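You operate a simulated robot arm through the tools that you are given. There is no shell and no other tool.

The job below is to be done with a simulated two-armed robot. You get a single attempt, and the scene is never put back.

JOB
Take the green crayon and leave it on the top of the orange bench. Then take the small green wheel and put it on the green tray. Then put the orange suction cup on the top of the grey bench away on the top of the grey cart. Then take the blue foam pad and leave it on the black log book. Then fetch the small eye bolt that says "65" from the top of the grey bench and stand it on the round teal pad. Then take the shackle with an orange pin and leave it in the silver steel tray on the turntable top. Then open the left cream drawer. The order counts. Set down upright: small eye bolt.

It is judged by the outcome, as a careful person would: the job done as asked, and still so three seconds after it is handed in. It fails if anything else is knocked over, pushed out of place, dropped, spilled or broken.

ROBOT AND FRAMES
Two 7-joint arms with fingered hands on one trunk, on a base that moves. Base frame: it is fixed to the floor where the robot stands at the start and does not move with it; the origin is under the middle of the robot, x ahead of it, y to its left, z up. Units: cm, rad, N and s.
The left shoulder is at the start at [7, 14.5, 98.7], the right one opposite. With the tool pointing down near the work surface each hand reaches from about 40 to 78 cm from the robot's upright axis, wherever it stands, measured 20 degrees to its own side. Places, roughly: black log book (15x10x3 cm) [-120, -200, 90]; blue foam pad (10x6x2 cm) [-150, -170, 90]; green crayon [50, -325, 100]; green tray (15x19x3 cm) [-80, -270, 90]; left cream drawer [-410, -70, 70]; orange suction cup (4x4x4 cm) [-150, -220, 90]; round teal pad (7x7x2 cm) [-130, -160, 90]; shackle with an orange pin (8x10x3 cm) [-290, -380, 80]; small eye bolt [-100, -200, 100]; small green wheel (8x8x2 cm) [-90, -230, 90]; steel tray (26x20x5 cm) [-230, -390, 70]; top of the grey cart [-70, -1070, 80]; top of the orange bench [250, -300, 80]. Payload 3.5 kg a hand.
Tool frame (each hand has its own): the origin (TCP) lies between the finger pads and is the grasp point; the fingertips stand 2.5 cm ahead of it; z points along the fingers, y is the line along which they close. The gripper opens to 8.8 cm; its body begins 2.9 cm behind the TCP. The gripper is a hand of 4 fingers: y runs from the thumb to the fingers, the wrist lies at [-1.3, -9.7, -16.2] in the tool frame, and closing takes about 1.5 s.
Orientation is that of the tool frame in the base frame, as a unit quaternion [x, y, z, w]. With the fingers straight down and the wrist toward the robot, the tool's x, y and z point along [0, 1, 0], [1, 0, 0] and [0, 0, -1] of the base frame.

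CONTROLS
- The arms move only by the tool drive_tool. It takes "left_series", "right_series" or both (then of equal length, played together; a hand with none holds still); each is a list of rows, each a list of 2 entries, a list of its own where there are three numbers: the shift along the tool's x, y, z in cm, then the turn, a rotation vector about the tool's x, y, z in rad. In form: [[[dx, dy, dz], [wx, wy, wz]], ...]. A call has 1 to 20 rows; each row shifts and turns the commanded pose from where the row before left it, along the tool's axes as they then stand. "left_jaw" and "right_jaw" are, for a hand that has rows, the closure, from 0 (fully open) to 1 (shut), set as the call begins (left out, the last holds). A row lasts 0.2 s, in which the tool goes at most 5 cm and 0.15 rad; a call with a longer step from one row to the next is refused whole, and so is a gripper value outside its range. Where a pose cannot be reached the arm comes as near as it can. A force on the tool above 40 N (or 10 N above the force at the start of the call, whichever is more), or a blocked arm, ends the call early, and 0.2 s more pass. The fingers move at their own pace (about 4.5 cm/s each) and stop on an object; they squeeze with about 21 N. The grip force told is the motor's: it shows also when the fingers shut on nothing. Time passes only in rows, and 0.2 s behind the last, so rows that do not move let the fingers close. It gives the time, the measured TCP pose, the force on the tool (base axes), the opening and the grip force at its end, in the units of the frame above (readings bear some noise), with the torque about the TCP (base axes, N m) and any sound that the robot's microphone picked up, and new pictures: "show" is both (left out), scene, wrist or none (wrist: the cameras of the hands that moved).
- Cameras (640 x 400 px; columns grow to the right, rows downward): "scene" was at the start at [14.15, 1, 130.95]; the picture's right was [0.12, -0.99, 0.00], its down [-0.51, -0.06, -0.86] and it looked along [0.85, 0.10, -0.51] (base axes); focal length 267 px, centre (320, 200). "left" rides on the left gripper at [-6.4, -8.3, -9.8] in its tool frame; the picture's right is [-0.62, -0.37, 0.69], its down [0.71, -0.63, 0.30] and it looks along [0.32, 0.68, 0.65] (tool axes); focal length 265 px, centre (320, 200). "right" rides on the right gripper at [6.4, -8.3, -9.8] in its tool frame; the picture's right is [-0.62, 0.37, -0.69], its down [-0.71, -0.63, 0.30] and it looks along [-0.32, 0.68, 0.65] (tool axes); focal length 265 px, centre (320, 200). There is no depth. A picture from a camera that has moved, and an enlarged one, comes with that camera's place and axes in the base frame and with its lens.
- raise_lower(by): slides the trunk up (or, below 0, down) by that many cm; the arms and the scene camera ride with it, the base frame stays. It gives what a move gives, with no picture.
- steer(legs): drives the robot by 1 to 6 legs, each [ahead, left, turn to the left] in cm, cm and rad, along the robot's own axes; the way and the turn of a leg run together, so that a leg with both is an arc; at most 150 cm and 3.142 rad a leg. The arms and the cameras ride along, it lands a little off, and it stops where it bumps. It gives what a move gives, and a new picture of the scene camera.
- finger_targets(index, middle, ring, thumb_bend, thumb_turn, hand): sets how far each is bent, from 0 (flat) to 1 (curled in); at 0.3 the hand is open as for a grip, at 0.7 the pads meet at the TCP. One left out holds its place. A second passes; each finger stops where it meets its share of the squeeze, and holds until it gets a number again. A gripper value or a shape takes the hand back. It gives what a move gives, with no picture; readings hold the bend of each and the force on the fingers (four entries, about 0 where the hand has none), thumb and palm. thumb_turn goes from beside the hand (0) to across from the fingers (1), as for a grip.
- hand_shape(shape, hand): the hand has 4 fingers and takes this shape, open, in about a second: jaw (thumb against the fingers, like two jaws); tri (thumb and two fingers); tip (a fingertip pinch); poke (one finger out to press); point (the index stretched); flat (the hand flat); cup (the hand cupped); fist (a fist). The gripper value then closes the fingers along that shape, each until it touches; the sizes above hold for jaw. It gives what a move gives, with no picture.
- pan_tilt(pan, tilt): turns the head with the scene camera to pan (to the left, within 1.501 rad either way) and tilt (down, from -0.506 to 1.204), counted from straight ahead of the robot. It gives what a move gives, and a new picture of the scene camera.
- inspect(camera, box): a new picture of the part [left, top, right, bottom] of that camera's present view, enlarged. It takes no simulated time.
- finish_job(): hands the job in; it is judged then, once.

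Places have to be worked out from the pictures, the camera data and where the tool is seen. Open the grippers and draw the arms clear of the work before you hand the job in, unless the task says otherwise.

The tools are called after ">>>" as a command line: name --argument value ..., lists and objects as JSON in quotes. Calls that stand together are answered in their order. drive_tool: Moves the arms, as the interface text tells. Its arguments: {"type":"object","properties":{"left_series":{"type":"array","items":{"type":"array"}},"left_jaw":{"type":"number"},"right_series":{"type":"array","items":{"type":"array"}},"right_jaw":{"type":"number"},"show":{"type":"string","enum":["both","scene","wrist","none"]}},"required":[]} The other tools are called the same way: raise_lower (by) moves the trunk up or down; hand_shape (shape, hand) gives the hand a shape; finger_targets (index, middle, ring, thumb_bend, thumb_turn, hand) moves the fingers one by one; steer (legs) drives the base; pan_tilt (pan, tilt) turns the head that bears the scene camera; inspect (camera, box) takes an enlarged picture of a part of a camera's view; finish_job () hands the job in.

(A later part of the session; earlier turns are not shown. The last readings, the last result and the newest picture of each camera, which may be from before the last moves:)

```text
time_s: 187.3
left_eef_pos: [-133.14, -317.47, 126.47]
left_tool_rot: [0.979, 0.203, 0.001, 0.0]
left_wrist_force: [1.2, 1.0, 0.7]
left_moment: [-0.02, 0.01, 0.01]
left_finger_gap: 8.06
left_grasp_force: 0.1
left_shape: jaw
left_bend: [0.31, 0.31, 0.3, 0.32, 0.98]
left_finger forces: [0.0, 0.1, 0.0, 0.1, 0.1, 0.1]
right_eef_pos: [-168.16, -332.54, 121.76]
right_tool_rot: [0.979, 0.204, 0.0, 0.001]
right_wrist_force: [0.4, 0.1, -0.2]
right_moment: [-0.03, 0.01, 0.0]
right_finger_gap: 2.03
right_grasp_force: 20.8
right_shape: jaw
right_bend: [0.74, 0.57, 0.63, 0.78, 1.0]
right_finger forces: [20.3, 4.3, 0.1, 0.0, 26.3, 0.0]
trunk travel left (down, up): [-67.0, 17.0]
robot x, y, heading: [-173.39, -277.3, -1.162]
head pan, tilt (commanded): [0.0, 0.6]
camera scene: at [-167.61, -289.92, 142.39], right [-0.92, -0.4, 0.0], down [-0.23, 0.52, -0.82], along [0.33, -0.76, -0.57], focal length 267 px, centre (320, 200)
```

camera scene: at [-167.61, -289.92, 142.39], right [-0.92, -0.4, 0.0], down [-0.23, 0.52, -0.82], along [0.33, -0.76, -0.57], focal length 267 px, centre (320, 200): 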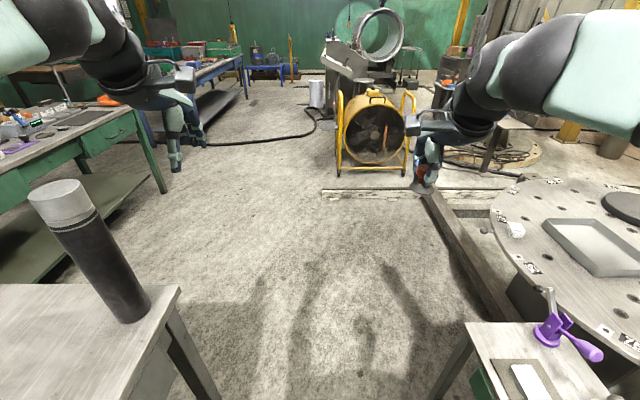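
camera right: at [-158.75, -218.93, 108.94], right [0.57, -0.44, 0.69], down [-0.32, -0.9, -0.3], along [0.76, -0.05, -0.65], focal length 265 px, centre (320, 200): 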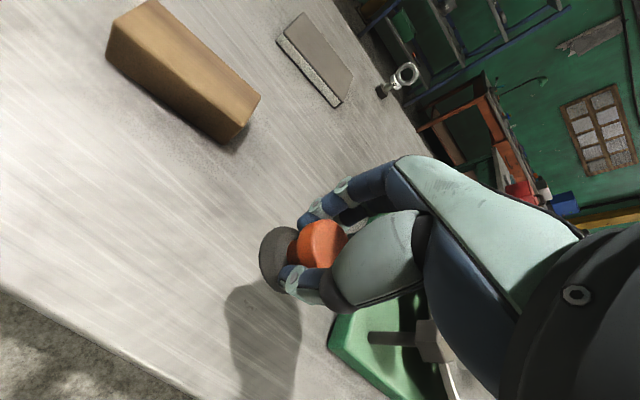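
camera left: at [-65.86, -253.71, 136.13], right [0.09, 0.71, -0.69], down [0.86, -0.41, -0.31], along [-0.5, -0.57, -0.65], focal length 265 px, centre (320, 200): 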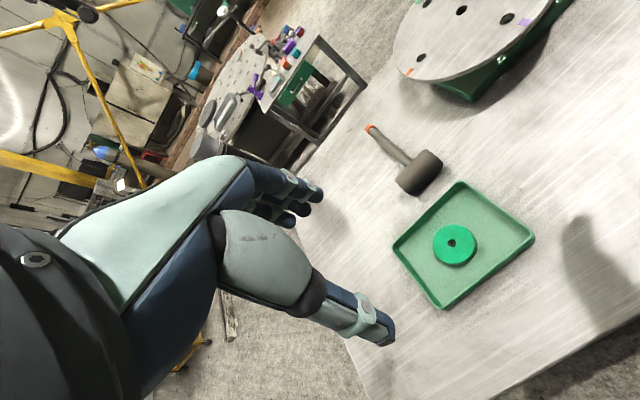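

The way is clear: fan at about x -87..-153, y -530..-563, green bench corner at (60,-431). I drive on past the bench's end and toward the left of the fan.

>>> steer --legs '[[70, 4, 0], [70, 9, 0], [98, 50, 0]]'

>>> pan_tilt --pan -0.35 --tilt 0.45

```text
time_s: 199.8
left_eef_pos: [16.95, -512.74, 126.53]
left_tool_rot: [0.982, 0.19, 0.0, 0.001]
left_wrist_force: [0.0, 0.2, -0.3]
left_moment: [0.01, 0.0, -0.03]
left_finger_gap: 8.03
left_grasp_force: 0.0
left_shape: jaw
left_bend: [0.31, 0.31, 0.3, 0.32, 0.98]
left_finger forces: [0.0, 0.1, 0.0, 0.0, 0.1, 0.0]
right_eef_pos: [-18.51, -526.8, 121.78]
right_tool_rot: [0.982, 0.191, 0.0, 0.0]
right_wrist_force: [-0.2, 1.0, -0.5]
right_moment: [-0.01, 0.0, -0.01]
right_finger_gap: 2.03
right_grasp_force: 20.7
right_shape: jaw
right_bend: [0.74, 0.57, 0.63, 0.78, 1.0]
right_finger forces: [20.2, 4.4, 0.1, 0.0, 26.4, 0.0]
trunk travel left (down, up): [-67.0, 17.0]
robot x, y, heading: [-21.87, -471.45, -1.189]
head pan, tilt (commanded): [0.0, 0.6]
camera scene: at [-16.72, -484.24, 142.4], right [-0.93, -0.37, 0.0], down [-0.21, 0.52, -0.83], along [0.31, -0.77, -0.56], focal length 267 px, centre (320, 200)
```

scene: 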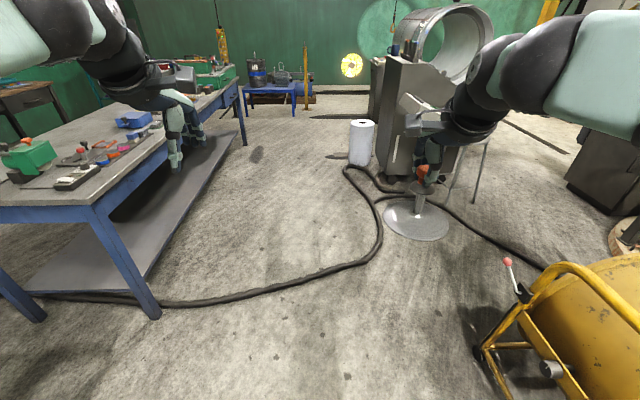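

```text
time_s: 200.7
left_eef_pos: [17.09, -512.81, 126.44]
left_tool_rot: [0.981, 0.192, 0.0, 0.001]
left_wrist_force: [0.4, -1.0, -0.7]
left_moment: [0.03, 0.01, 0.04]
left_finger_gap: 8.04
left_grasp_force: 0.0
left_shape: jaw
left_bend: [0.31, 0.31, 0.3, 0.32, 0.98]
left_finger forces: [0.0, 0.0, 0.0, 0.1, 0.0, 0.0]
right_eef_pos: [-18.37, -526.92, 121.74]
right_tool_rot: [0.982, 0.19, 0.001, 0.001]
right_wrist_force: [-0.1, 1.0, -0.7]
right_moment: [0.03, 0.0, -0.01]
right_finger_gap: 2.03
right_grasp_force: 20.8
right_shape: jaw
right_bend: [0.74, 0.57, 0.63, 0.78, 1.0]
right_finger forces: [20.3, 4.4, 0.0, 0.1, 26.3, 0.1]
trunk travel left (down, up): [-67.0, 17.0]
robot x, y, heading: [-21.69, -471.45, -1.187]
head pan, tilt (commanded): [-0.351, 0.45]
camera scene: at [-19.68, -485.27, 143.74], right [-1.0, -0.03, 0.0], down [-0.01, 0.44, -0.9], along [0.03, -0.9, -0.44], focal length 267 px, centre (320, 200)
```

scene: 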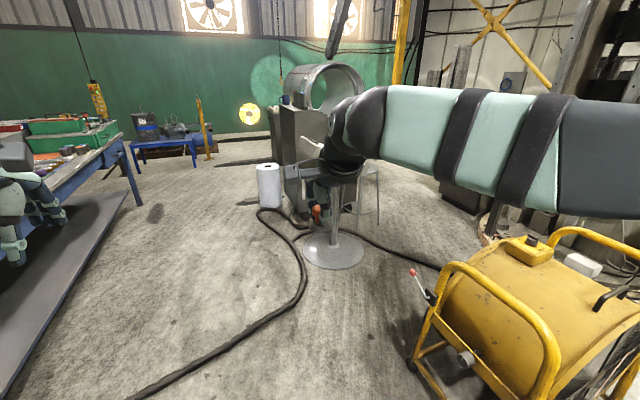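

Floor hoses lead to the console base; I plan a route right behind the fan, between it and the console. I first go ahead to pass the fan's left side, then sidestep behind it.

>>> steer --legs '[[0, 0, 0.028], [95, -15, 0], [23, -47, 0]]'

>>> pan_tilt --pan -0.5 --tilt 0.75

```text
time_s: 208.7
left_eef_pos: [8.96, -644.9, 126.53]
left_tool_rot: [0.979, 0.202, -0.001, 0.001]
left_wrist_force: [0.2, 0.2, -0.5]
left_moment: [0.02, 0.03, 0.02]
left_finger_gap: 8.06
left_grasp_force: 0.1
left_shape: jaw
left_bend: [0.31, 0.31, 0.3, 0.32, 0.98]
left_finger forces: [0.1, 0.0, 0.1, 0.0, 0.0, 0.0]
right_eef_pos: [-26.14, -659.82, 121.65]
right_tool_rot: [0.979, 0.202, 0.001, 0.001]
right_wrist_force: [0.1, 0.3, -0.2]
right_moment: [-0.01, -0.01, 0.02]
right_finger_gap: 2.05
right_grasp_force: 21.3
right_shape: jaw
right_bend: [0.74, 0.57, 0.63, 0.78, 1.0]
right_finger forces: [20.1, 4.5, 0.0, 0.1, 26.6, 0.0]
trunk travel left (down, up): [-67.0, 17.0]
robot x, y, heading: [-31.38, -604.66, -1.162]
head pan, tilt (commanded): [-0.351, 0.45]
camera scene: at [-28.45, -618.26, 143.76], right [-1.0, -0.06, 0.0], down [-0.02, 0.43, -0.9], along [0.05, -0.9, -0.43], focal length 267 px, centre (320, 200)
```

scene: 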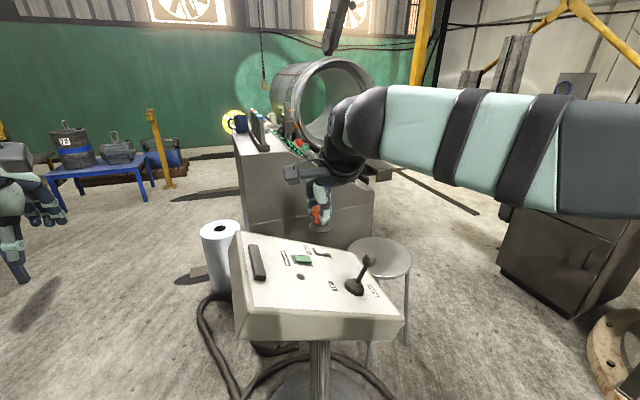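

```text
time_s: 209.5
left_eef_pos: [8.79, -645.01, 126.49]
left_tool_rot: [0.98, 0.201, 0.0, 0.0]
left_wrist_force: [-0.5, -0.6, 0.8]
left_moment: [-0.02, 0.0, 0.01]
left_finger_gap: 8.08
left_grasp_force: 0.0
left_shape: jaw
left_bend: [0.31, 0.31, 0.3, 0.32, 0.98]
left_finger forces: [0.1, 0.0, 0.1, 0.0, 0.0, 0.0]
right_eef_pos: [-26.28, -659.98, 121.69]
right_tool_rot: [0.979, 0.202, 0.0, 0.001]
right_wrist_force: [0.6, -0.1, -1.4]
right_moment: [-0.03, 0.0, -0.01]
right_finger_gap: 2.06
right_grasp_force: 21.0
right_shape: jaw
right_bend: [0.74, 0.57, 0.63, 0.78, 1.0]
right_finger forces: [20.1, 4.3, 0.1, 0.0, 26.5, 0.0]
trunk travel left (down, up): [-67.0, 17.0]
robot x, y, heading: [-31.06, -604.39, -1.166]
head pan, tilt (commanded): [-0.499, 0.75]
camera scene: at [-29.8, -617.43, 141.11], right [-1.0, 0.09, 0.0], down [0.06, 0.68, -0.73], along [-0.07, -0.73, -0.68], focal length 267 px, centre (320, 200)
```

scene: 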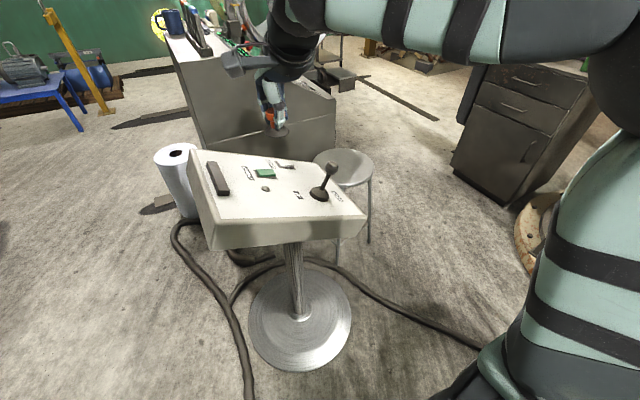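

I'm behind the fan now, with the console ahead and hands well above it. I continue sideways to the right in the lane behind the fan.

>>> steer --legs '[[8, -54, 0]]'

>>> pan_tilt --pan -0.9 --tilt 0.9

```text
time_s: 212.6
left_eef_pos: [-37.95, -673.67, 126.44]
left_tool_rot: [0.98, 0.199, -0.001, 0.0]
left_wrist_force: [0.9, 0.2, 0.8]
left_moment: [-0.04, 0.0, -0.02]
left_finger_gap: 8.06
left_grasp_force: 0.1
left_shape: jaw
left_bend: [0.31, 0.31, 0.3, 0.32, 0.98]
left_finger forces: [0.1, 0.0, 0.0, 0.0, 0.0, 0.0]
right_eef_pos: [-73.2, -688.34, 121.8]
right_tool_rot: [0.98, 0.2, 0.0, 0.001]
right_wrist_force: [-0.4, 0.2, -0.8]
right_moment: [-0.05, 0.03, 0.02]
right_finger_gap: 2.04
right_grasp_force: 21.5
right_shape: jaw
right_bend: [0.74, 0.57, 0.63, 0.78, 1.0]
right_finger forces: [20.1, 4.4, 0.1, 0.0, 26.5, 0.0]
trunk travel left (down, up): [-67.0, 17.0]
robot x, y, heading: [-77.93, -633.04, -1.171]
head pan, tilt (commanded): [-0.499, 0.75]
camera scene: at [-76.41, -645.9, 141.11], right [-1.0, 0.1, 0.0], down [0.07, 0.68, -0.73], along [-0.07, -0.73, -0.68], focal length 267 px, centre (320, 200)
```

scene: 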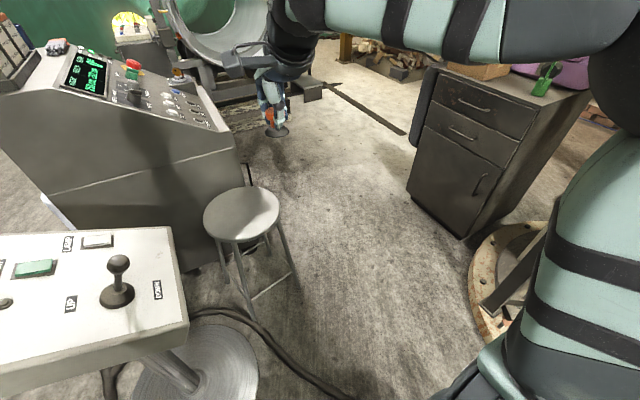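

```text
time_s: 213.5
left_eef_pos: [-37.95, -673.79, 126.45]
left_tool_rot: [0.98, 0.199, 0.0, 0.001]
left_wrist_force: [-0.5, 0.5, 0.4]
left_moment: [0.02, 0.02, 0.01]
left_finger_gap: 8.08
left_grasp_force: 0.1
left_shape: jaw
left_bend: [0.31, 0.31, 0.3, 0.32, 0.98]
left_finger forces: [0.0, 0.1, 0.0, 0.0, 0.0, 0.1]
right_eef_pos: [-73.24, -688.33, 121.75]
right_tool_rot: [0.98, 0.199, 0.0, 0.002]
right_wrist_force: [0.3, -0.3, -1.4]
right_moment: [0.01, -0.03, -0.03]
right_finger_gap: 2.04
right_grasp_force: 21.0
right_shape: jaw
right_bend: [0.74, 0.57, 0.63, 0.78, 1.0]
right_finger forces: [20.1, 4.4, 0.0, 0.1, 26.5, 0.0]
trunk travel left (down, up): [-67.0, 17.0]
robot x, y, heading: [-78.02, -632.6, -1.165]
head pan, tilt (commanded): [-0.901, 0.901]
camera scene: at [-79.28, -644.33, 139.92], right [-0.88, 0.48, 0.0], down [0.37, 0.69, -0.62], along [-0.3, -0.55, -0.78], focal length 267 px, centre (320, 200)
```

scene: 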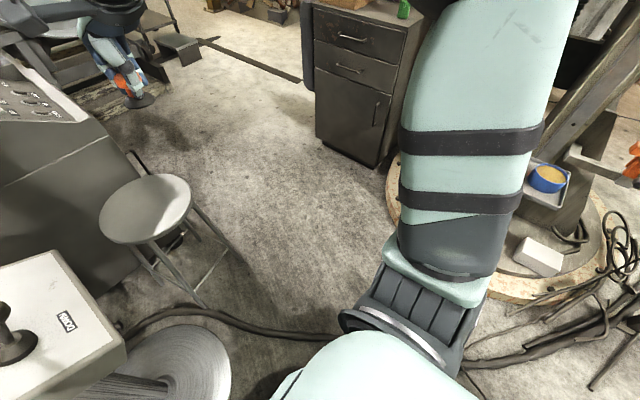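

I'm behind the fan at about (-78,-633), with a clear lane between the stool and the cabinet. I sidestep right and then look ahead.

>>> steer --legs '[[18, -78, 0]]'

>>> pan_tilt --pan 0.05 --tilt 0.6

```text
time_s: 217.4
left_eef_pos: [-98.48, -719.77, 126.62]
left_tool_rot: [0.983, 0.185, 0.001, 0.001]
left_wrist_force: [-1.0, -0.4, 0.4]
left_moment: [0.02, 0.02, -0.01]
left_finger_gap: 8.04
left_grasp_force: 0.1
left_shape: jaw
left_bend: [0.31, 0.31, 0.3, 0.32, 0.98]
left_finger forces: [0.0, 0.1, 0.0, 0.0, 0.1, 0.0]
right_eef_pos: [-134.08, -733.3, 121.8]
right_tool_rot: [0.983, 0.183, 0.001, 0.0]
right_wrist_force: [-0.6, 0.5, -0.9]
right_moment: [-0.03, 0.0, -0.02]
right_finger_gap: 2.04
right_grasp_force: 21.7
right_shape: jaw
right_bend: [0.74, 0.57, 0.63, 0.78, 1.0]
right_finger forces: [20.1, 4.4, 0.0, 0.0, 26.4, 0.0]
trunk travel left (down, up): [-67.0, 17.0]
robot x, y, heading: [-136.62, -677.95, -1.199]
head pan, tilt (commanded): [-0.901, 0.901]
stopped in leg 1: the robot was blocked; the commanded pose is now the measured one
camera scene: at [-138.81, -689.05, 139.91], right [-0.86, 0.51, 0.0], down [0.4, 0.68, -0.62], along [-0.31, -0.54, -0.78], focal length 267 px, centre (320, 200)
```

scene: 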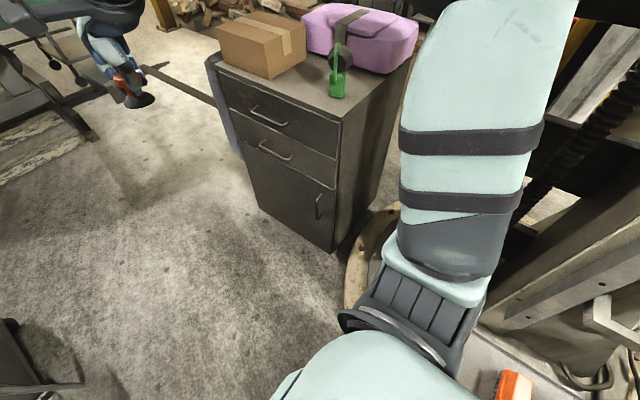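

```text
time_s: 218.6
left_eef_pos: [-98.35, -719.65, 126.56]
left_tool_rot: [0.983, 0.184, 0.0, 0.001]
left_wrist_force: [-0.3, -0.1, 0.6]
left_moment: [-0.01, 0.02, 0.0]
left_finger_gap: 8.05
left_grasp_force: 0.0
left_shape: jaw
left_bend: [0.31, 0.31, 0.3, 0.32, 0.98]
left_finger forces: [0.1, 0.0, 0.0, 0.0, 0.1, 0.0]
right_eef_pos: [-133.88, -733.25, 121.78]
right_tool_rot: [0.983, 0.184, 0.001, 0.0]
right_wrist_force: [-0.5, -0.7, 0.2]
right_moment: [-0.02, -0.01, 0.03]
right_finger_gap: 2.06
right_grasp_force: 21.0
right_shape: jaw
right_bend: [0.74, 0.57, 0.63, 0.78, 1.0]
right_finger forces: [20.1, 4.4, 0.0, 0.1, 26.4, 0.0]
trunk travel left (down, up): [-67.0, 17.0]
robot x, y, heading: [-136.62, -677.73, -1.2]
head pan, tilt (commanded): [0.051, 0.6]
camera scene: at [-131.15, -690.58, 142.39], right [-0.91, -0.41, 0.0], down [-0.23, 0.52, -0.82], along [0.34, -0.75, -0.57], focal length 267 px, centre (320, 200)
```

scene: 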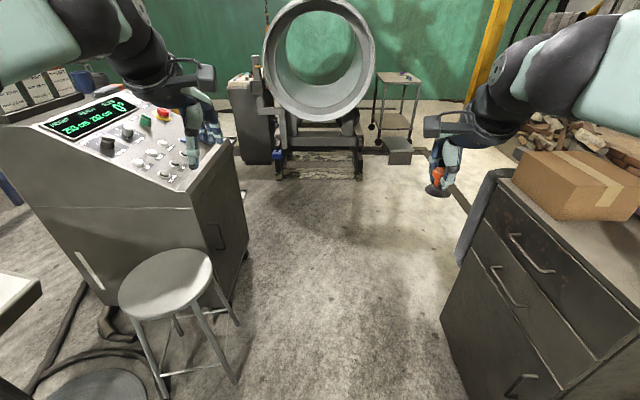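

The base was blocked near the end: a small table with an orange item is right beside me. I move left a bit away from it and look at it.

>>> steer --legs '[[0, 8, 0.035]]'

>>> pan_tilt --pan -1.4 --tilt 1.1

```text
time_s: 219.7
left_eef_pos: [-89.81, -715.42, 126.49]
left_tool_rot: [0.98, 0.2, 0.003, 0.001]
left_wrist_force: [-0.3, 0.6, -0.2]
left_moment: [0.02, 0.0, 0.01]
left_finger_gap: 8.07
left_grasp_force: 0.1
left_shape: jaw
left_bend: [0.31, 0.31, 0.3, 0.32, 0.98]
left_finger forces: [0.0, 0.0, 0.1, 0.0, 0.0, 0.0]
right_eef_pos: [-125.01, -730.35, 121.6]
right_tool_rot: [0.98, 0.201, 0.002, 0.0]
right_wrist_force: [0.4, -0.7, -0.4]
right_moment: [0.0, -0.03, 0.01]
right_finger_gap: 2.05
right_grasp_force: 20.9
right_shape: jaw
right_bend: [0.74, 0.57, 0.63, 0.78, 1.0]
right_finger forces: [20.1, 4.4, 0.0, 0.0, 26.2, 0.0]
trunk travel left (down, up): [-67.0, 17.0]
robot x, y, heading: [-129.12, -674.57, -1.167]
head pan, tilt (commanded): [0.051, 0.6]
camera scene: at [-123.75, -687.54, 142.39], right [-0.9, -0.44, 0.0], down [-0.25, 0.51, -0.82], along [0.36, -0.74, -0.57], focal length 267 px, centre (320, 200)
```

scene: 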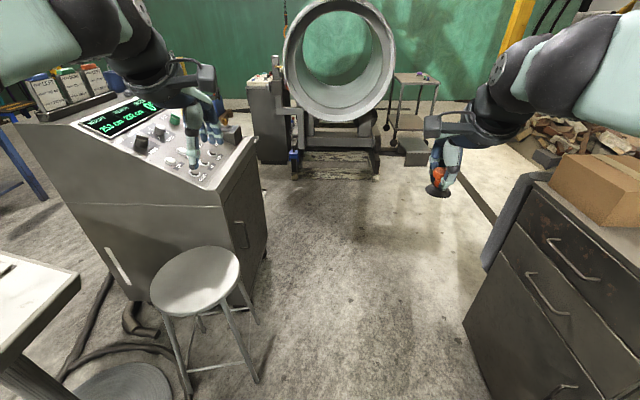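

```text
time_s: 221.3
left_eef_pos: [-89.67, -715.46, 126.56]
left_tool_rot: [0.98, 0.2, 0.0, 0.001]
left_wrist_force: [-0.5, 1.1, 0.4]
left_moment: [0.03, 0.01, 0.0]
left_finger_gap: 8.09
left_grasp_force: 0.0
left_shape: jaw
left_bend: [0.31, 0.31, 0.3, 0.32, 0.98]
left_finger forces: [0.0, 0.0, 0.0, 0.0, 0.0, 0.1]
right_eef_pos: [-124.78, -730.24, 121.8]
right_tool_rot: [0.98, 0.2, 0.001, 0.0]
right_wrist_force: [0.4, -1.1, -0.7]
right_moment: [-0.04, -0.03, -0.05]
right_finger_gap: 2.06
right_grasp_force: 21.0
right_shape: jaw
right_bend: [0.74, 0.57, 0.63, 0.78, 1.0]
right_finger forces: [20.0, 4.4, 0.0, 0.0, 26.2, 0.0]
trunk travel left (down, up): [-67.0, 17.0]
robot x, y, heading: [-129.29, -674.75, -1.167]
head pan, tilt (commanded): [-1.4, 1.1]
camera scene: at [-132.62, -682.89, 138.53], right [-0.54, 0.84, 0.0], down [0.75, 0.48, -0.45], along [-0.38, -0.25, -0.89], focal length 267 px, centre (320, 200)
```

scene: 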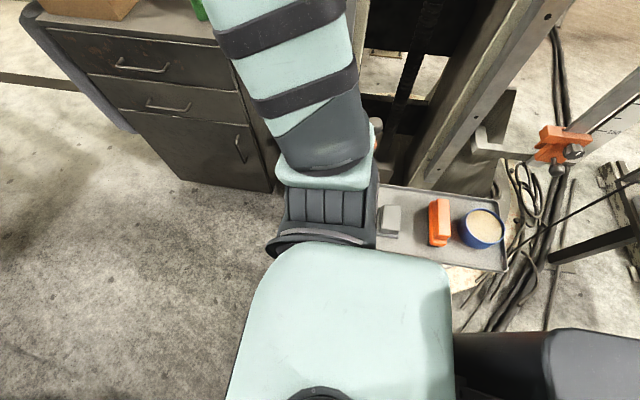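

The little tray table and its items are undisturbed. I go ahead along the lane between stool and cabinet.

>>> steer --legs '[[30, 0, 0], [20, -16, 0], [55, 0, 0]]'

>>> pan_tilt --pan -0.05 --tilt 0.55

```text
time_s: 227.5
left_eef_pos: [-64.6, -817.3, 126.52]
left_tool_rot: [0.981, 0.195, 0.0, 0.002]
left_wrist_force: [-0.3, 0.4, 0.6]
left_moment: [0.01, -0.01, -0.01]
left_finger_gap: 8.06
left_grasp_force: 0.1
left_shape: jaw
left_bend: [0.31, 0.31, 0.3, 0.32, 0.98]
left_finger forces: [0.1, 0.0, 0.0, 0.0, 0.1, 0.0]
right_eef_pos: [-100.03, -831.75, 121.85]
right_tool_rot: [0.981, 0.196, 0.0, 0.001]
right_wrist_force: [-0.1, -0.3, -0.9]
right_moment: [0.0, 0.01, 0.01]
right_finger_gap: 2.02
right_grasp_force: 21.1
right_shape: jaw
right_bend: [0.74, 0.57, 0.63, 0.78, 1.0]
right_finger forces: [20.0, 4.3, 0.1, 0.0, 26.2, 0.0]
trunk travel left (down, up): [-67.0, 17.0]
robot x, y, heading: [-104.21, -776.43, -1.173]
head pan, tilt (commanded): [-1.4, 1.1]
camera scene: at [-107.33, -784.39, 138.54], right [-0.54, 0.84, 0.0], down [0.75, 0.48, -0.45], along [-0.38, -0.24, -0.89], focal length 267 px, centre (320, 200)
```

scene: 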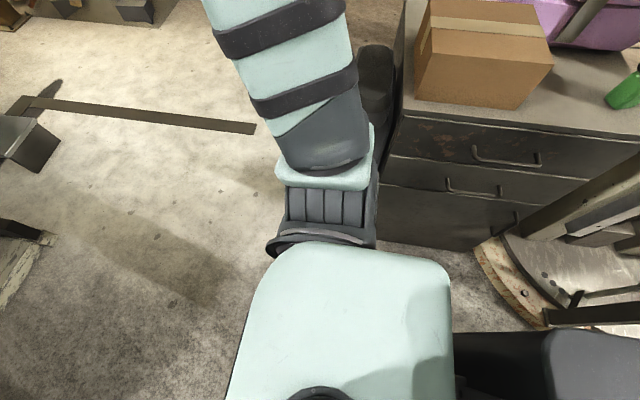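

```text
time_s: 229.0
left_eef_pos: [-64.64, -817.49, 126.54]
left_tool_rot: [0.981, 0.195, 0.0, 0.002]
left_wrist_force: [0.5, -0.2, -0.2]
left_moment: [-0.01, 0.0, -0.03]
left_finger_gap: 8.08
left_grasp_force: 0.0
left_shape: jaw
left_bend: [0.31, 0.31, 0.3, 0.32, 0.98]
left_finger forces: [0.0, 0.0, 0.0, 0.0, 0.0, 0.0]
right_eef_pos: [-99.88, -831.9, 121.73]
right_tool_rot: [0.981, 0.194, 0.001, 0.001]
right_wrist_force: [-0.1, 0.4, 0.9]
right_moment: [0.03, 0.0, -0.05]
right_finger_gap: 2.06
right_grasp_force: 20.5
right_shape: jaw
right_bend: [0.74, 0.57, 0.63, 0.78, 1.0]
right_finger forces: [20.0, 4.3, 0.0, 0.1, 26.3, 0.0]
trunk travel left (down, up): [-67.0, 17.0]
robot x, y, heading: [-104.01, -776.49, -1.179]
head pan, tilt (commanded): [-0.051, 0.55]
camera scene: at [-98.95, -789.55, 142.84], right [-0.94, -0.34, 0.0], down [-0.18, 0.49, -0.85], along [0.29, -0.8, -0.52], focal length 267 px, centre (320, 200)
```

scene: 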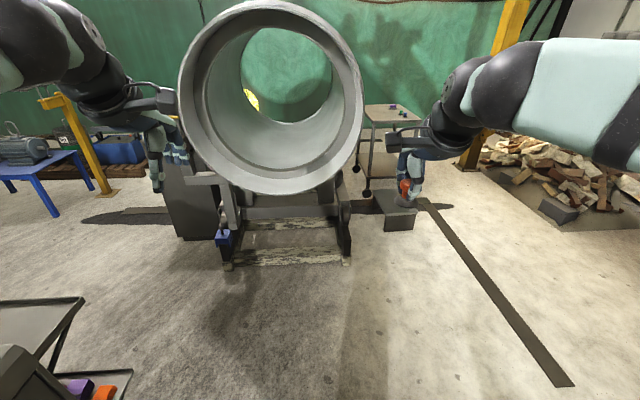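

The cart is ahead right of the tube, with a black step box in front of it. I zoom in on the cart.

>>> inspect --camera "scene" --box '[330, 80, 460, 240]'

```text
2.50 times, centred on (395, 160) of scene
camera zoom: at [-98.95, -789.55, 142.84], right [-0.94, -0.34, 0.0], down [-0.18, 0.49, -0.85], along [0.29, -0.8, -0.52], focal length 668 px, centre (132, 300)
```

zoom: 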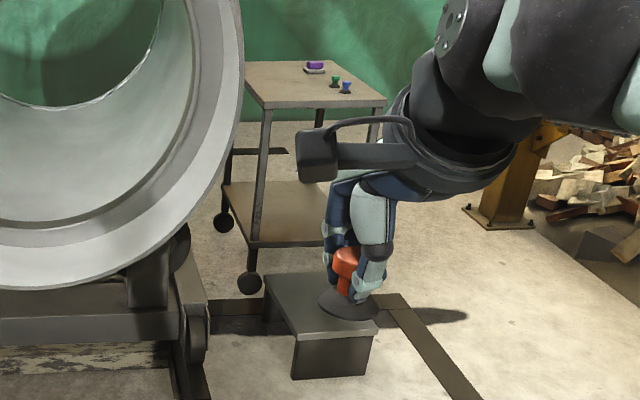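

The cart top spans about 43×65 cm; small items sit on its right part, and the step box blocks its front. I'll approach it from its right side, where the floor is clear.

>>> steer --legs '[[92, -66, 0.01], [95, -70, 0.01]]'

>>> pan_tilt --pan 0.5 --tilt 0.65

```text
time_s: 240.4
left_eef_pos: [-114.23, -1044.74, 126.61]
left_tool_rot: [0.98, 0.197, 0.001, 0.001]
left_wrist_force: [-0.6, -0.3, 0.2]
left_moment: [-0.01, 0.0, 0.01]
left_finger_gap: 8.07
left_grasp_force: 0.0
left_shape: jaw
left_bend: [0.31, 0.31, 0.3, 0.32, 0.98]
left_finger forces: [0.0, 0.1, 0.0, 0.0, 0.0, 0.0]
right_eef_pos: [-149.45, -1059.29, 121.83]
right_tool_rot: [0.98, 0.198, 0.001, 0.001]
right_wrist_force: [-0.2, 0.0, -0.8]
right_moment: [0.0, 0.0, -0.03]
right_finger_gap: 2.03
right_grasp_force: 21.7
right_shape: jaw
right_bend: [0.74, 0.57, 0.63, 0.78, 1.0]
right_finger forces: [19.9, 4.4, 0.0, 0.0, 26.1, 0.0]
trunk travel left (down, up): [-67.0, 17.0]
robot x, y, heading: [-153.68, -1003.79, -1.174]
head pan, tilt (commanded): [-0.051, 0.55]
camera scene: at [-150.9, -1017.98, 143.06], right [-0.94, -0.34, -0.02], down [-0.16, 0.5, -0.85], along [0.3, -0.8, -0.52], focal length 267 px, centre (320, 200)
```

scene: 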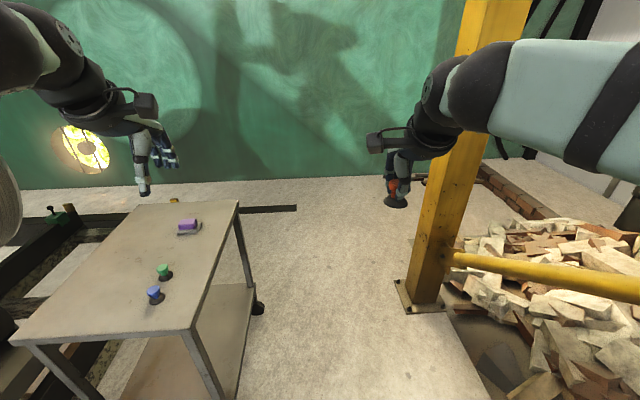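

```text
time_s: 241.4
left_eef_pos: [-112.33, -1043.97, 126.07]
left_tool_rot: [0.981, 0.196, -0.009, 0.003]
left_wrist_force: [0.3, 0.5, 0.4]
left_moment: [-0.02, -0.02, 0.0]
left_finger_gap: 8.04
left_grasp_force: 0.0
left_shape: jaw
left_bend: [0.31, 0.31, 0.3, 0.32, 0.98]
left_finger forces: [0.0, 0.1, 0.1, 0.1, 0.0, 0.0]
right_eef_pos: [-147.64, -1058.43, 121.79]
right_tool_rot: [0.98, 0.198, -0.007, 0.002]
right_wrist_force: [0.3, 0.0, -0.7]
right_moment: [-0.05, 0.01, 0.02]
right_finger_gap: 2.04
right_grasp_force: 21.1
right_shape: jaw
right_bend: [0.74, 0.57, 0.63, 0.78, 1.0]
right_finger forces: [19.6, 4.4, 0.0, 0.1, 25.7, 0.0]
trunk travel left (down, up): [-67.0, 17.0]
robot x, y, heading: [-153.6, -1003.62, -1.172]
head pan, tilt (commanded): [0.499, 0.649]
camera scene: at [-147.05, -1014.91, 142.27], right [-0.63, -0.78, -0.02], down [-0.46, 0.38, -0.8], along [0.63, -0.49, -0.6], focal length 267 px, centre (320, 200)
```

scene: 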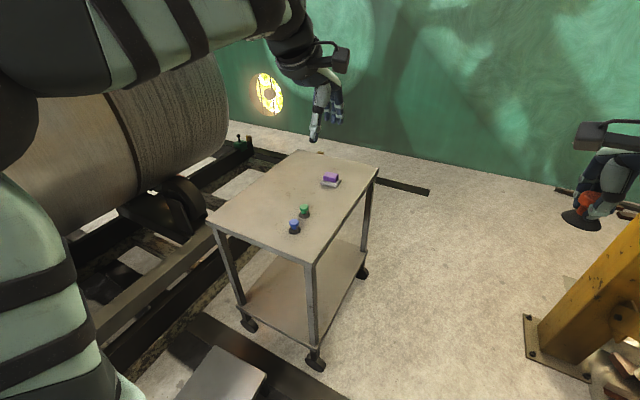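

The free part of the cart top is its left half, around (-66,-1058). I go a bit forward, turn left to face the cart from its right side, then shift sideways.

>>> steer --legs '[[35, -10, 0], [0, 0, 1.6]]'

>>> pan_tilt --pan -0.15 --tilt 0.75

```text
time_s: 247.7
left_eef_pos: [-111.08, -996.79, 126.02]
left_tool_rot: [0.532, 0.847, -0.002, 0.008]
left_wrist_force: [-0.3, 0.7, -0.5]
left_moment: [0.03, -0.01, 0.05]
left_finger_gap: 8.1
left_grasp_force: 0.1
left_shape: jaw
left_bend: [0.31, 0.31, 0.3, 0.32, 0.98]
left_finger forces: [0.0, 0.0, 0.0, 0.0, 0.1, 0.0]
right_eef_pos: [-94.78, -1031.28, 121.86]
right_tool_rot: [0.532, 0.847, -0.003, 0.008]
right_wrist_force: [0.6, -0.8, -0.6]
right_moment: [0.02, -0.05, -0.02]
right_finger_gap: 2.03
right_grasp_force: 20.7
right_shape: jaw
right_bend: [0.74, 0.58, 0.63, 0.78, 1.0]
right_finger forces: [19.7, 4.1, 0.1, 0.0, 20.5, 0.0]
trunk travel left (down, up): [-67.0, 17.0]
robot x, y, heading: [-148.85, -1040.44, 0.45]
head pan, tilt (commanded): [0.499, 0.649]
camera scene: at [-139.21, -1031.09, 141.96], right [0.81, -0.58, 0.0], down [-0.35, -0.49, -0.8], along [0.46, 0.65, -0.6], focal length 267 px, centre (320, 200)
```

scene: 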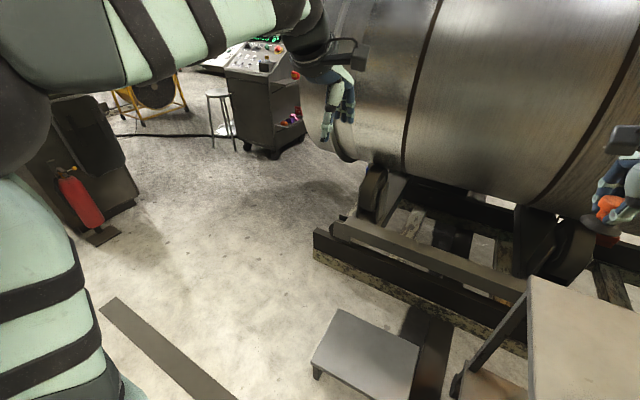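

```text
time_s: 248.7
left_eef_pos: [-111.07, -996.71, 125.97]
left_tool_rot: [0.533, 0.846, -0.002, 0.008]
left_wrist_force: [0.1, 0.1, -0.6]
left_moment: [-0.04, 0.01, -0.03]
left_finger_gap: 8.04
left_grasp_force: 0.1
left_shape: jaw
left_bend: [0.31, 0.31, 0.3, 0.32, 0.98]
left_finger forces: [0.0, 0.0, 0.0, 0.1, 0.0, 0.0]
right_eef_pos: [-94.81, -1031.39, 121.8]
right_tool_rot: [0.533, 0.846, -0.003, 0.007]
right_wrist_force: [0.9, -0.3, -0.6]
right_moment: [0.0, 0.0, 0.02]
right_finger_gap: 2.01
right_grasp_force: 20.5
right_shape: jaw
right_bend: [0.74, 0.58, 0.63, 0.78, 1.0]
right_finger forces: [19.6, 4.2, 0.0, 0.1, 20.4, 0.1]
trunk travel left (down, up): [-67.0, 17.0]
robot x, y, heading: [-149.35, -1040.18, 0.453]
head pan, tilt (commanded): [-0.15, 0.75]
camera scene: at [-136.38, -1035.68, 141.11], right [0.29, -0.96, 0.0], down [-0.65, -0.2, -0.73], along [0.7, 0.22, -0.68], focal length 267 px, centre (320, 200)
```

scene: 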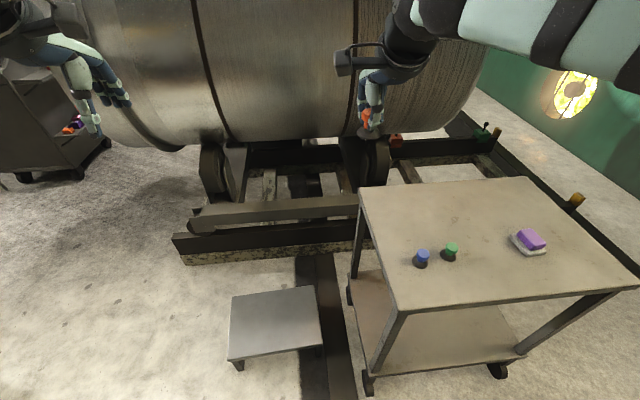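

The free target spot (-66,-1058) is 52 cm to my right and 67 ahead. I shift right 32 cm (and back 3) to bring it under the right hand.

>>> steer --legs '[[-3, -32, -0.02]]'

>>> pan_tilt --pan -0.2 --tilt 0.75

>>> inspect --camera "right" --box '[0, 0, 640, 400]'

```text
time_s: 250.8
left_eef_pos: [-99.41, -1027.41, 125.91]
left_tool_rot: [0.541, 0.841, -0.004, 0.009]
left_wrist_force: [-0.9, 0.1, -0.4]
left_moment: [0.0, -0.02, 0.02]
left_finger_gap: 8.06
left_grasp_force: 0.0
left_shape: jaw
left_bend: [0.31, 0.31, 0.3, 0.32, 0.98]
left_finger forces: [0.1, 0.0, 0.0, 0.0, 0.1, 0.0]
right_eef_pos: [-83.97, -1062.24, 121.89]
right_tool_rot: [0.54, 0.841, -0.005, 0.008]
right_wrist_force: [-0.5, -0.3, -0.9]
right_moment: [0.02, 0.01, 0.01]
right_finger_gap: 2.03
right_grasp_force: 20.7
right_shape: jaw
right_bend: [0.74, 0.58, 0.63, 0.78, 1.0]
right_finger forces: [19.6, 4.2, 0.1, 0.1, 20.6, 0.0]
trunk travel left (down, up): [-67.0, 17.0]
robot x, y, heading: [-138.2, -1069.96, 0.43]
head pan, tilt (commanded): [-0.15, 0.75]
camera scene: at [-125.58, -1065.84, 141.11], right [0.27, -0.96, 0.0], down [-0.66, -0.19, -0.73], along [0.7, 0.2, -0.68], focal length 267 px, centre (320, 200)
```

scene: 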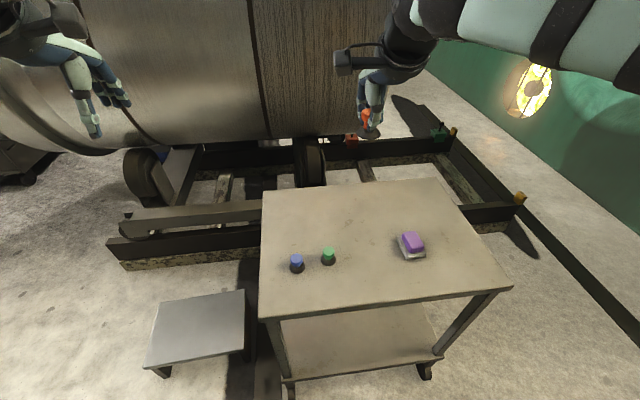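

```text
time_s: 251.4
left_eef_pos: [-99.35, -1027.6, 125.95]
left_tool_rot: [0.541, 0.841, -0.004, 0.008]
left_wrist_force: [0.5, -0.1, 0.0]
left_moment: [-0.01, 0.01, 0.05]
left_finger_gap: 8.05
left_grasp_force: 0.1
left_shape: jaw
left_bend: [0.31, 0.31, 0.3, 0.32, 0.98]
left_finger forces: [0.0, 0.0, 0.1, 0.1, 0.0, 0.0]
right_eef_pos: [-83.87, -1062.39, 121.85]
right_tool_rot: [0.54, 0.841, -0.004, 0.007]
right_wrist_force: [-0.5, -0.2, 0.2]
right_moment: [-0.01, -0.02, 0.0]
right_finger_gap: 2.02
right_grasp_force: 21.4
right_shape: jaw
right_bend: [0.74, 0.58, 0.63, 0.78, 1.0]
right_finger forces: [19.5, 4.1, 0.0, 0.0, 20.5, 0.0]
trunk travel left (down, up): [-67.0, 17.0]
robot x, y, heading: [-138.14, -1070.18, 0.426]
head pan, tilt (commanded): [-0.201, 0.75]
camera scene: at [-125.43, -1066.4, 141.11], right [0.23, -0.97, 0.0], down [-0.66, -0.15, -0.73], along [0.71, 0.17, -0.68], focal length 267 px, centre (320, 200)
```

scene: 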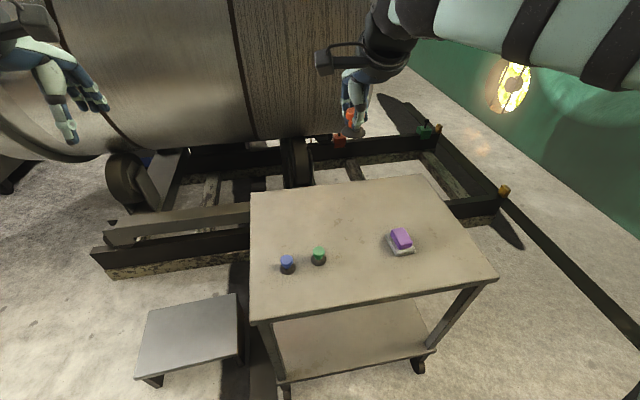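

```text
1.00 times, centred on (320, 200) of right (not enlarged: the box is as wide or as high as the picture)
camera zoom: at [-94.19, -1059.95, 131.54], right [0.59, -0.4, 0.7], down [-0.27, -0.92, -0.29], along [0.76, -0.02, -0.65], focal length 265 px, centre (320, 200)
```

zoom: 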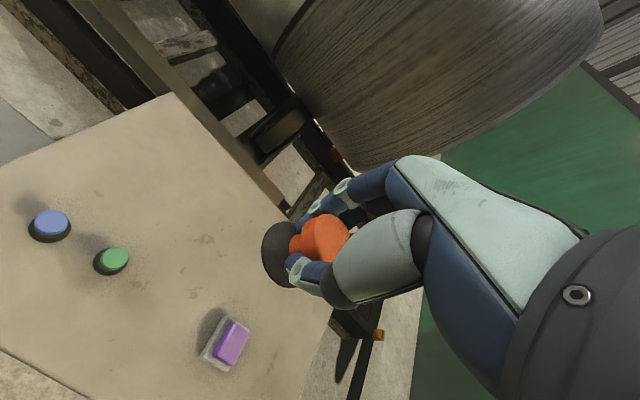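

The target patch is clear and the pipe is well beyond it. I lower to z≈98 first (better reach), then extend forward over the free area.

>>> drive_tool --right_series '[[[0, 0, 3], [0, 0, 0]], [[0, 0, 3], [0, 0, 0]], [[0, 0, 3], [0, 0, 0]], [[0, 0, 3], [0, 0, 0]], [[0, 0, 3], [0, 0, 0]], [[0, 0, 3], [0, 0, 0]], [[0, 0, 3], [0, 0, 0]], [[0, 0, 2.5], [0, 0, 0]], [[-0.4, 2, 0], [0, 0, 0]], [[-0.4, 2, 0], [0, 0, 0]], [[-0.4, 2, 0], [0, 0, 0]], [[-0.4, 2, 0], [0, 0, 0]], [[-0.4, 2, 0], [0, 0, 0]], [[-0.4, 2, 0], [0, 0, 0]], [[-0.4, 2, 0], [0, 0, 0]], [[-0.4, 2, 0], [0, 0, 0]], [[-0.3, 1.9, 0], [0, 0, 0]], [[0, 0, 0], [0, 0, 0]]]' --show "both"

```text
time_s: 255.2
left_eef_pos: [-99.43, -1027.6, 125.93]
left_tool_rot: [0.541, 0.841, -0.003, 0.009]
left_wrist_force: [-0.6, 0.1, 0.3]
left_moment: [0.02, -0.01, 0.01]
left_finger_gap: 8.07
left_grasp_force: 0.1
left_shape: jaw
left_bend: [0.31, 0.31, 0.3, 0.32, 0.98]
left_finger forces: [0.1, 0.0, 0.0, 0.0, 0.0, 0.1]
right_eef_pos: [-66.05, -1058.48, 98.38]
right_tool_rot: [0.54, 0.841, -0.004, 0.007]
right_wrist_force: [-0.2, -0.7, -0.8]
right_moment: [0.03, 0.03, -0.02]
right_finger_gap: 2.02
right_grasp_force: 20.9
right_shape: jaw
right_bend: [0.74, 0.58, 0.63, 0.78, 1.0]
right_finger forces: [18.5, 4.6, 0.0, 0.1, 22.3, 0.0]
trunk travel left (down, up): [-67.0, 17.0]
robot x, y, heading: [-138.26, -1070.36, 0.43]
head pan, tilt (commanded): [-0.201, 0.75]
camera scene: at [-125.47, -1066.4, 141.11], right [0.23, -0.97, 0.0], down [-0.66, -0.15, -0.73], along [0.71, 0.16, -0.68], focal length 267 px, centre (320, 200)
camera right: at [-76.32, -1056.0, 108.04], right [0.59, -0.4, 0.7], down [-0.27, -0.92, -0.29], along [0.76, -0.02, -0.65], focal length 265 px, centre (320, 200)
```

scene: 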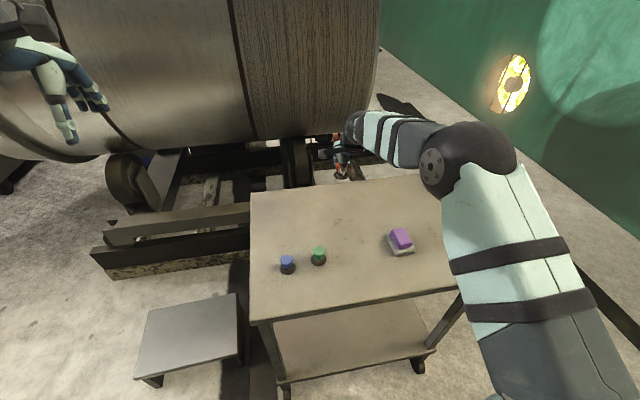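
right: 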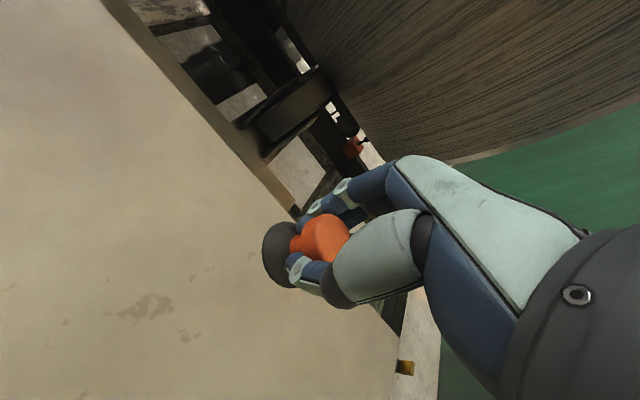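

The hand is over the free part of the cart top, 14 cm from its left edge. I lower toward the surface.

>>> drive_tool --right_series '[[[0, 0, 2], [0, 0, 0]], [[0, 0, 2], [0, 0, 0]], [[0, 0, 2], [0, 0, 0]], [[0, 0, 2], [0, 0, 0]], [[0, 0, 1.5], [0, 0, 0]], [[0, 0, 1], [0, 0, 0]], [[0, 0, 0.8], [0, 0, 0]], [[0, 0, 0.5], [0, 0, 0]], [[0, 0, 0], [0, 0, 0]]]' --show "both"

```text
time_s: 257.2
left_eef_pos: [-99.47, -1027.65, 125.96]
left_tool_rot: [0.542, 0.84, -0.003, 0.008]
left_wrist_force: [0.6, 1.0, 0.2]
left_moment: [-0.02, -0.02, 0.02]
left_finger_gap: 8.07
left_grasp_force: 0.2
left_shape: jaw
left_bend: [0.31, 0.31, 0.3, 0.32, 0.98]
left_finger forces: [0.0, 0.0, 0.1, 0.0, 0.0, 0.0]
right_eef_pos: [-65.78, -1058.66, 86.72]
right_tool_rot: [0.54, 0.842, -0.003, 0.007]
right_wrist_force: [-0.4, 0.9, -1.0]
right_moment: [-0.02, 0.0, 0.01]
right_finger_gap: 2.01
right_grasp_force: 21.1
right_shape: jaw
right_bend: [0.74, 0.58, 0.63, 0.78, 1.0]
right_finger forces: [18.4, 4.5, 0.0, 0.0, 23.0, 0.0]
trunk travel left (down, up): [-67.0, 17.0]
robot x, y, heading: [-138.19, -1070.59, 0.429]
head pan, tilt (commanded): [-0.201, 0.75]
camera scene: at [-125.43, -1066.39, 141.11], right [0.23, -0.97, 0.0], down [-0.66, -0.15, -0.73], along [0.71, 0.16, -0.68], focal length 267 px, centre (320, 200)
camera right: at [-76.24, -1056.19, 96.34], right [0.59, -0.4, 0.7], down [-0.27, -0.92, -0.29], along [0.76, -0.02, -0.65], focal length 265 px, centre (320, 200)
```

scene: 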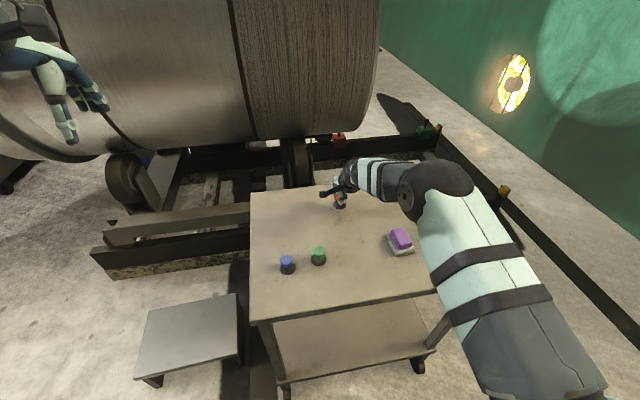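
right: 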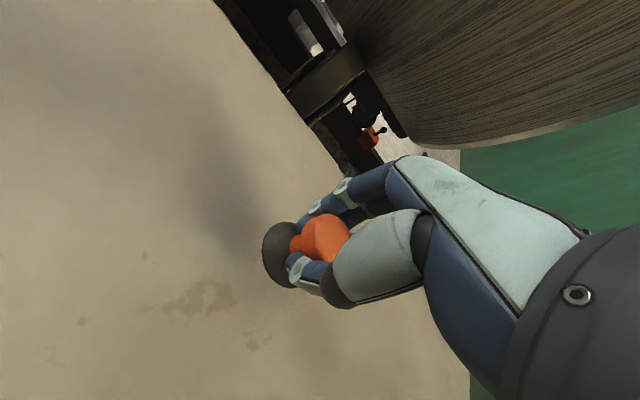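

No contact yet at z=86.7; I continue in small steps.

>>> drive_tool --right_series '[[[0, 0, 0.5], [0, 0, 0]], [[0, 0, 0.5], [0, 0, 0]], [[0, 0, 0.4], [0, 0, 0]], [[0, 0, 0.3], [0, 0, 0]], [[0, 0, 0], [0, 0, 0]]]' --show "wrist"

```text
time_s: 258.4
left_eef_pos: [-99.39, -1027.49, 125.91]
left_tool_rot: [0.541, 0.841, -0.004, 0.008]
left_wrist_force: [0.4, -0.2, -0.4]
left_moment: [-0.01, 0.01, -0.02]
left_finger_gap: 8.05
left_grasp_force: 0.0
left_shape: jaw
left_bend: [0.31, 0.31, 0.3, 0.32, 0.98]
left_finger forces: [0.0, 0.0, 0.0, 0.1, 0.1, 0.0]
right_eef_pos: [-65.99, -1058.73, 84.97]
right_tool_rot: [0.541, 0.841, -0.004, 0.006]
right_wrist_force: [0.2, 0.1, -0.4]
right_moment: [0.03, 0.01, 0.02]
right_finger_gap: 2.03
right_grasp_force: 20.9
right_shape: jaw
right_bend: [0.74, 0.58, 0.63, 0.78, 1.0]
right_finger forces: [18.4, 4.4, 0.1, 0.1, 23.0, 0.0]
trunk travel left (down, up): [-67.0, 17.0]
robot x, y, heading: [-138.13, -1069.98, 0.427]
head pan, tilt (commanded): [-0.201, 0.75]
camera right: at [-76.2, -1056.2, 94.64], right [0.59, -0.4, 0.7], down [-0.27, -0.92, -0.29], along [0.76, -0.02, -0.65], focal length 265 px, centre (320, 200)
```

right: 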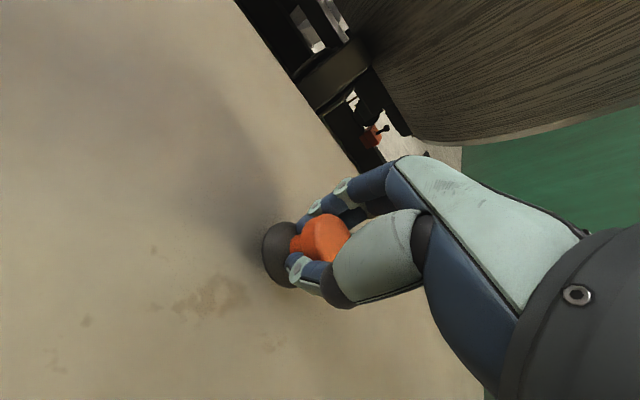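

Shadow is closing in on the cup; I continue down with smaller steps.

>>> drive_tool --right_series '[[[0, 0, 0.3], [0, 0, 0]], [[0, 0, 0.3], [0, 0, 0]], [[0, 0, 0.2], [0, 0, 0]], [[0, 0, 0.2], [0, 0, 0]], [[0, 0, 0], [0, 0, 0]]]' --show "wrist"

```text
time_s: 259.6
left_eef_pos: [-99.45, -1027.61, 125.95]
left_tool_rot: [0.541, 0.841, -0.003, 0.008]
left_wrist_force: [-0.5, 0.4, 0.6]
left_moment: [0.01, 0.03, 0.03]
left_finger_gap: 8.09
left_grasp_force: 0.0
left_shape: jaw
left_bend: [0.31, 0.31, 0.3, 0.32, 0.98]
left_finger forces: [0.1, 0.0, 0.0, 0.1, 0.0, 0.1]
right_eef_pos: [-65.89, -1058.62, 83.9]
right_tool_rot: [0.539, 0.842, -0.003, 0.007]
right_wrist_force: [0.5, 0.9, 0.4]
right_moment: [0.0, 0.0, -0.02]
right_finger_gap: 2.0
right_grasp_force: 21.1
right_shape: jaw
right_bend: [0.74, 0.58, 0.63, 0.78, 1.0]
right_finger forces: [18.4, 4.6, 0.1, 0.0, 23.0, 0.0]
trunk travel left (down, up): [-67.0, 17.0]
robot x, y, heading: [-138.25, -1069.99, 0.427]
head pan, tilt (commanded): [-0.201, 0.75]
camera right: at [-76.16, -1056.22, 93.61], right [0.59, -0.4, 0.7], down [-0.27, -0.92, -0.29], along [0.76, -0.02, -0.65], focal length 265 px, centre (320, 200)
```

right: 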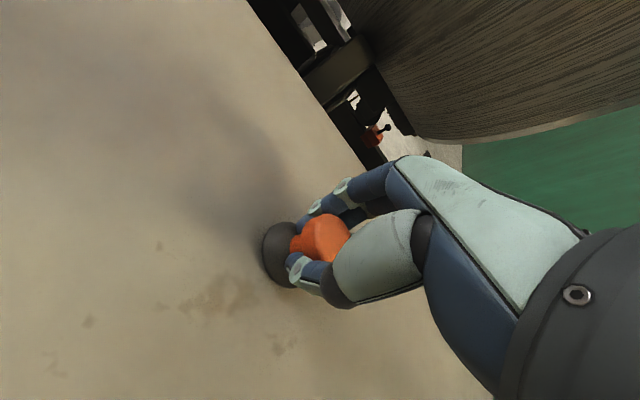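

>>> drive_tool --right_series '[[[0, 0, 0.2], [0, 0, 0]], [[0, 0, 0.2], [0, 0, 0]], [[0, 0, 0.2], [0, 0, 0]], [[0, 0, 0.2], [0, 0, 0]], [[0, 0, 0], [0, 0, 0]]]' --show "wrist"

```text
time_s: 260.9
left_eef_pos: [-99.8, -1027.64, 126.13]
left_tool_rot: [0.541, 0.841, -0.003, 0.009]
left_wrist_force: [-0.1, 0.1, 0.1]
left_moment: [-0.03, 0.0, -0.02]
left_finger_gap: 8.08
left_grasp_force: 0.0
left_shape: jaw
left_bend: [0.31, 0.31, 0.3, 0.32, 0.98]
left_finger forces: [0.0, 0.0, 0.0, 0.1, 0.1, 0.0]
right_eef_pos: [-65.95, -1058.67, 83.55]
right_tool_rot: [0.541, 0.841, 0.001, 0.01]
right_wrist_force: [1.1, 0.2, 14.3]
right_moment: [0.2, -0.34, -0.01]
right_finger_gap: 2.09
right_grasp_force: 20.5
right_shape: jaw
right_bend: [0.74, 0.57, 0.63, 0.78, 1.0]
right_finger forces: [26.5, 5.7, 0.0, 0.1, 27.3, 0.1]
trunk travel left (down, up): [-67.0, 17.0]
robot x, y, heading: [-137.95, -1070.14, 0.424]
head pan, tilt (commanded): [-0.201, 0.75]
camera right: at [-76.28, -1056.24, 93.2], right [0.58, -0.4, 0.71], down [-0.27, -0.91, -0.3], along [0.77, -0.02, -0.64], focal length 265 px, centre (320, 200)
```

right: 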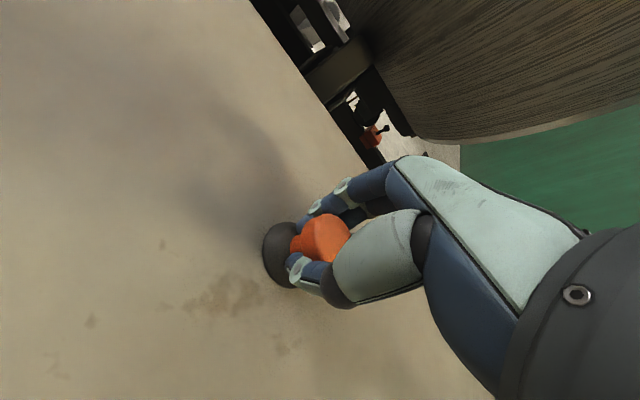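

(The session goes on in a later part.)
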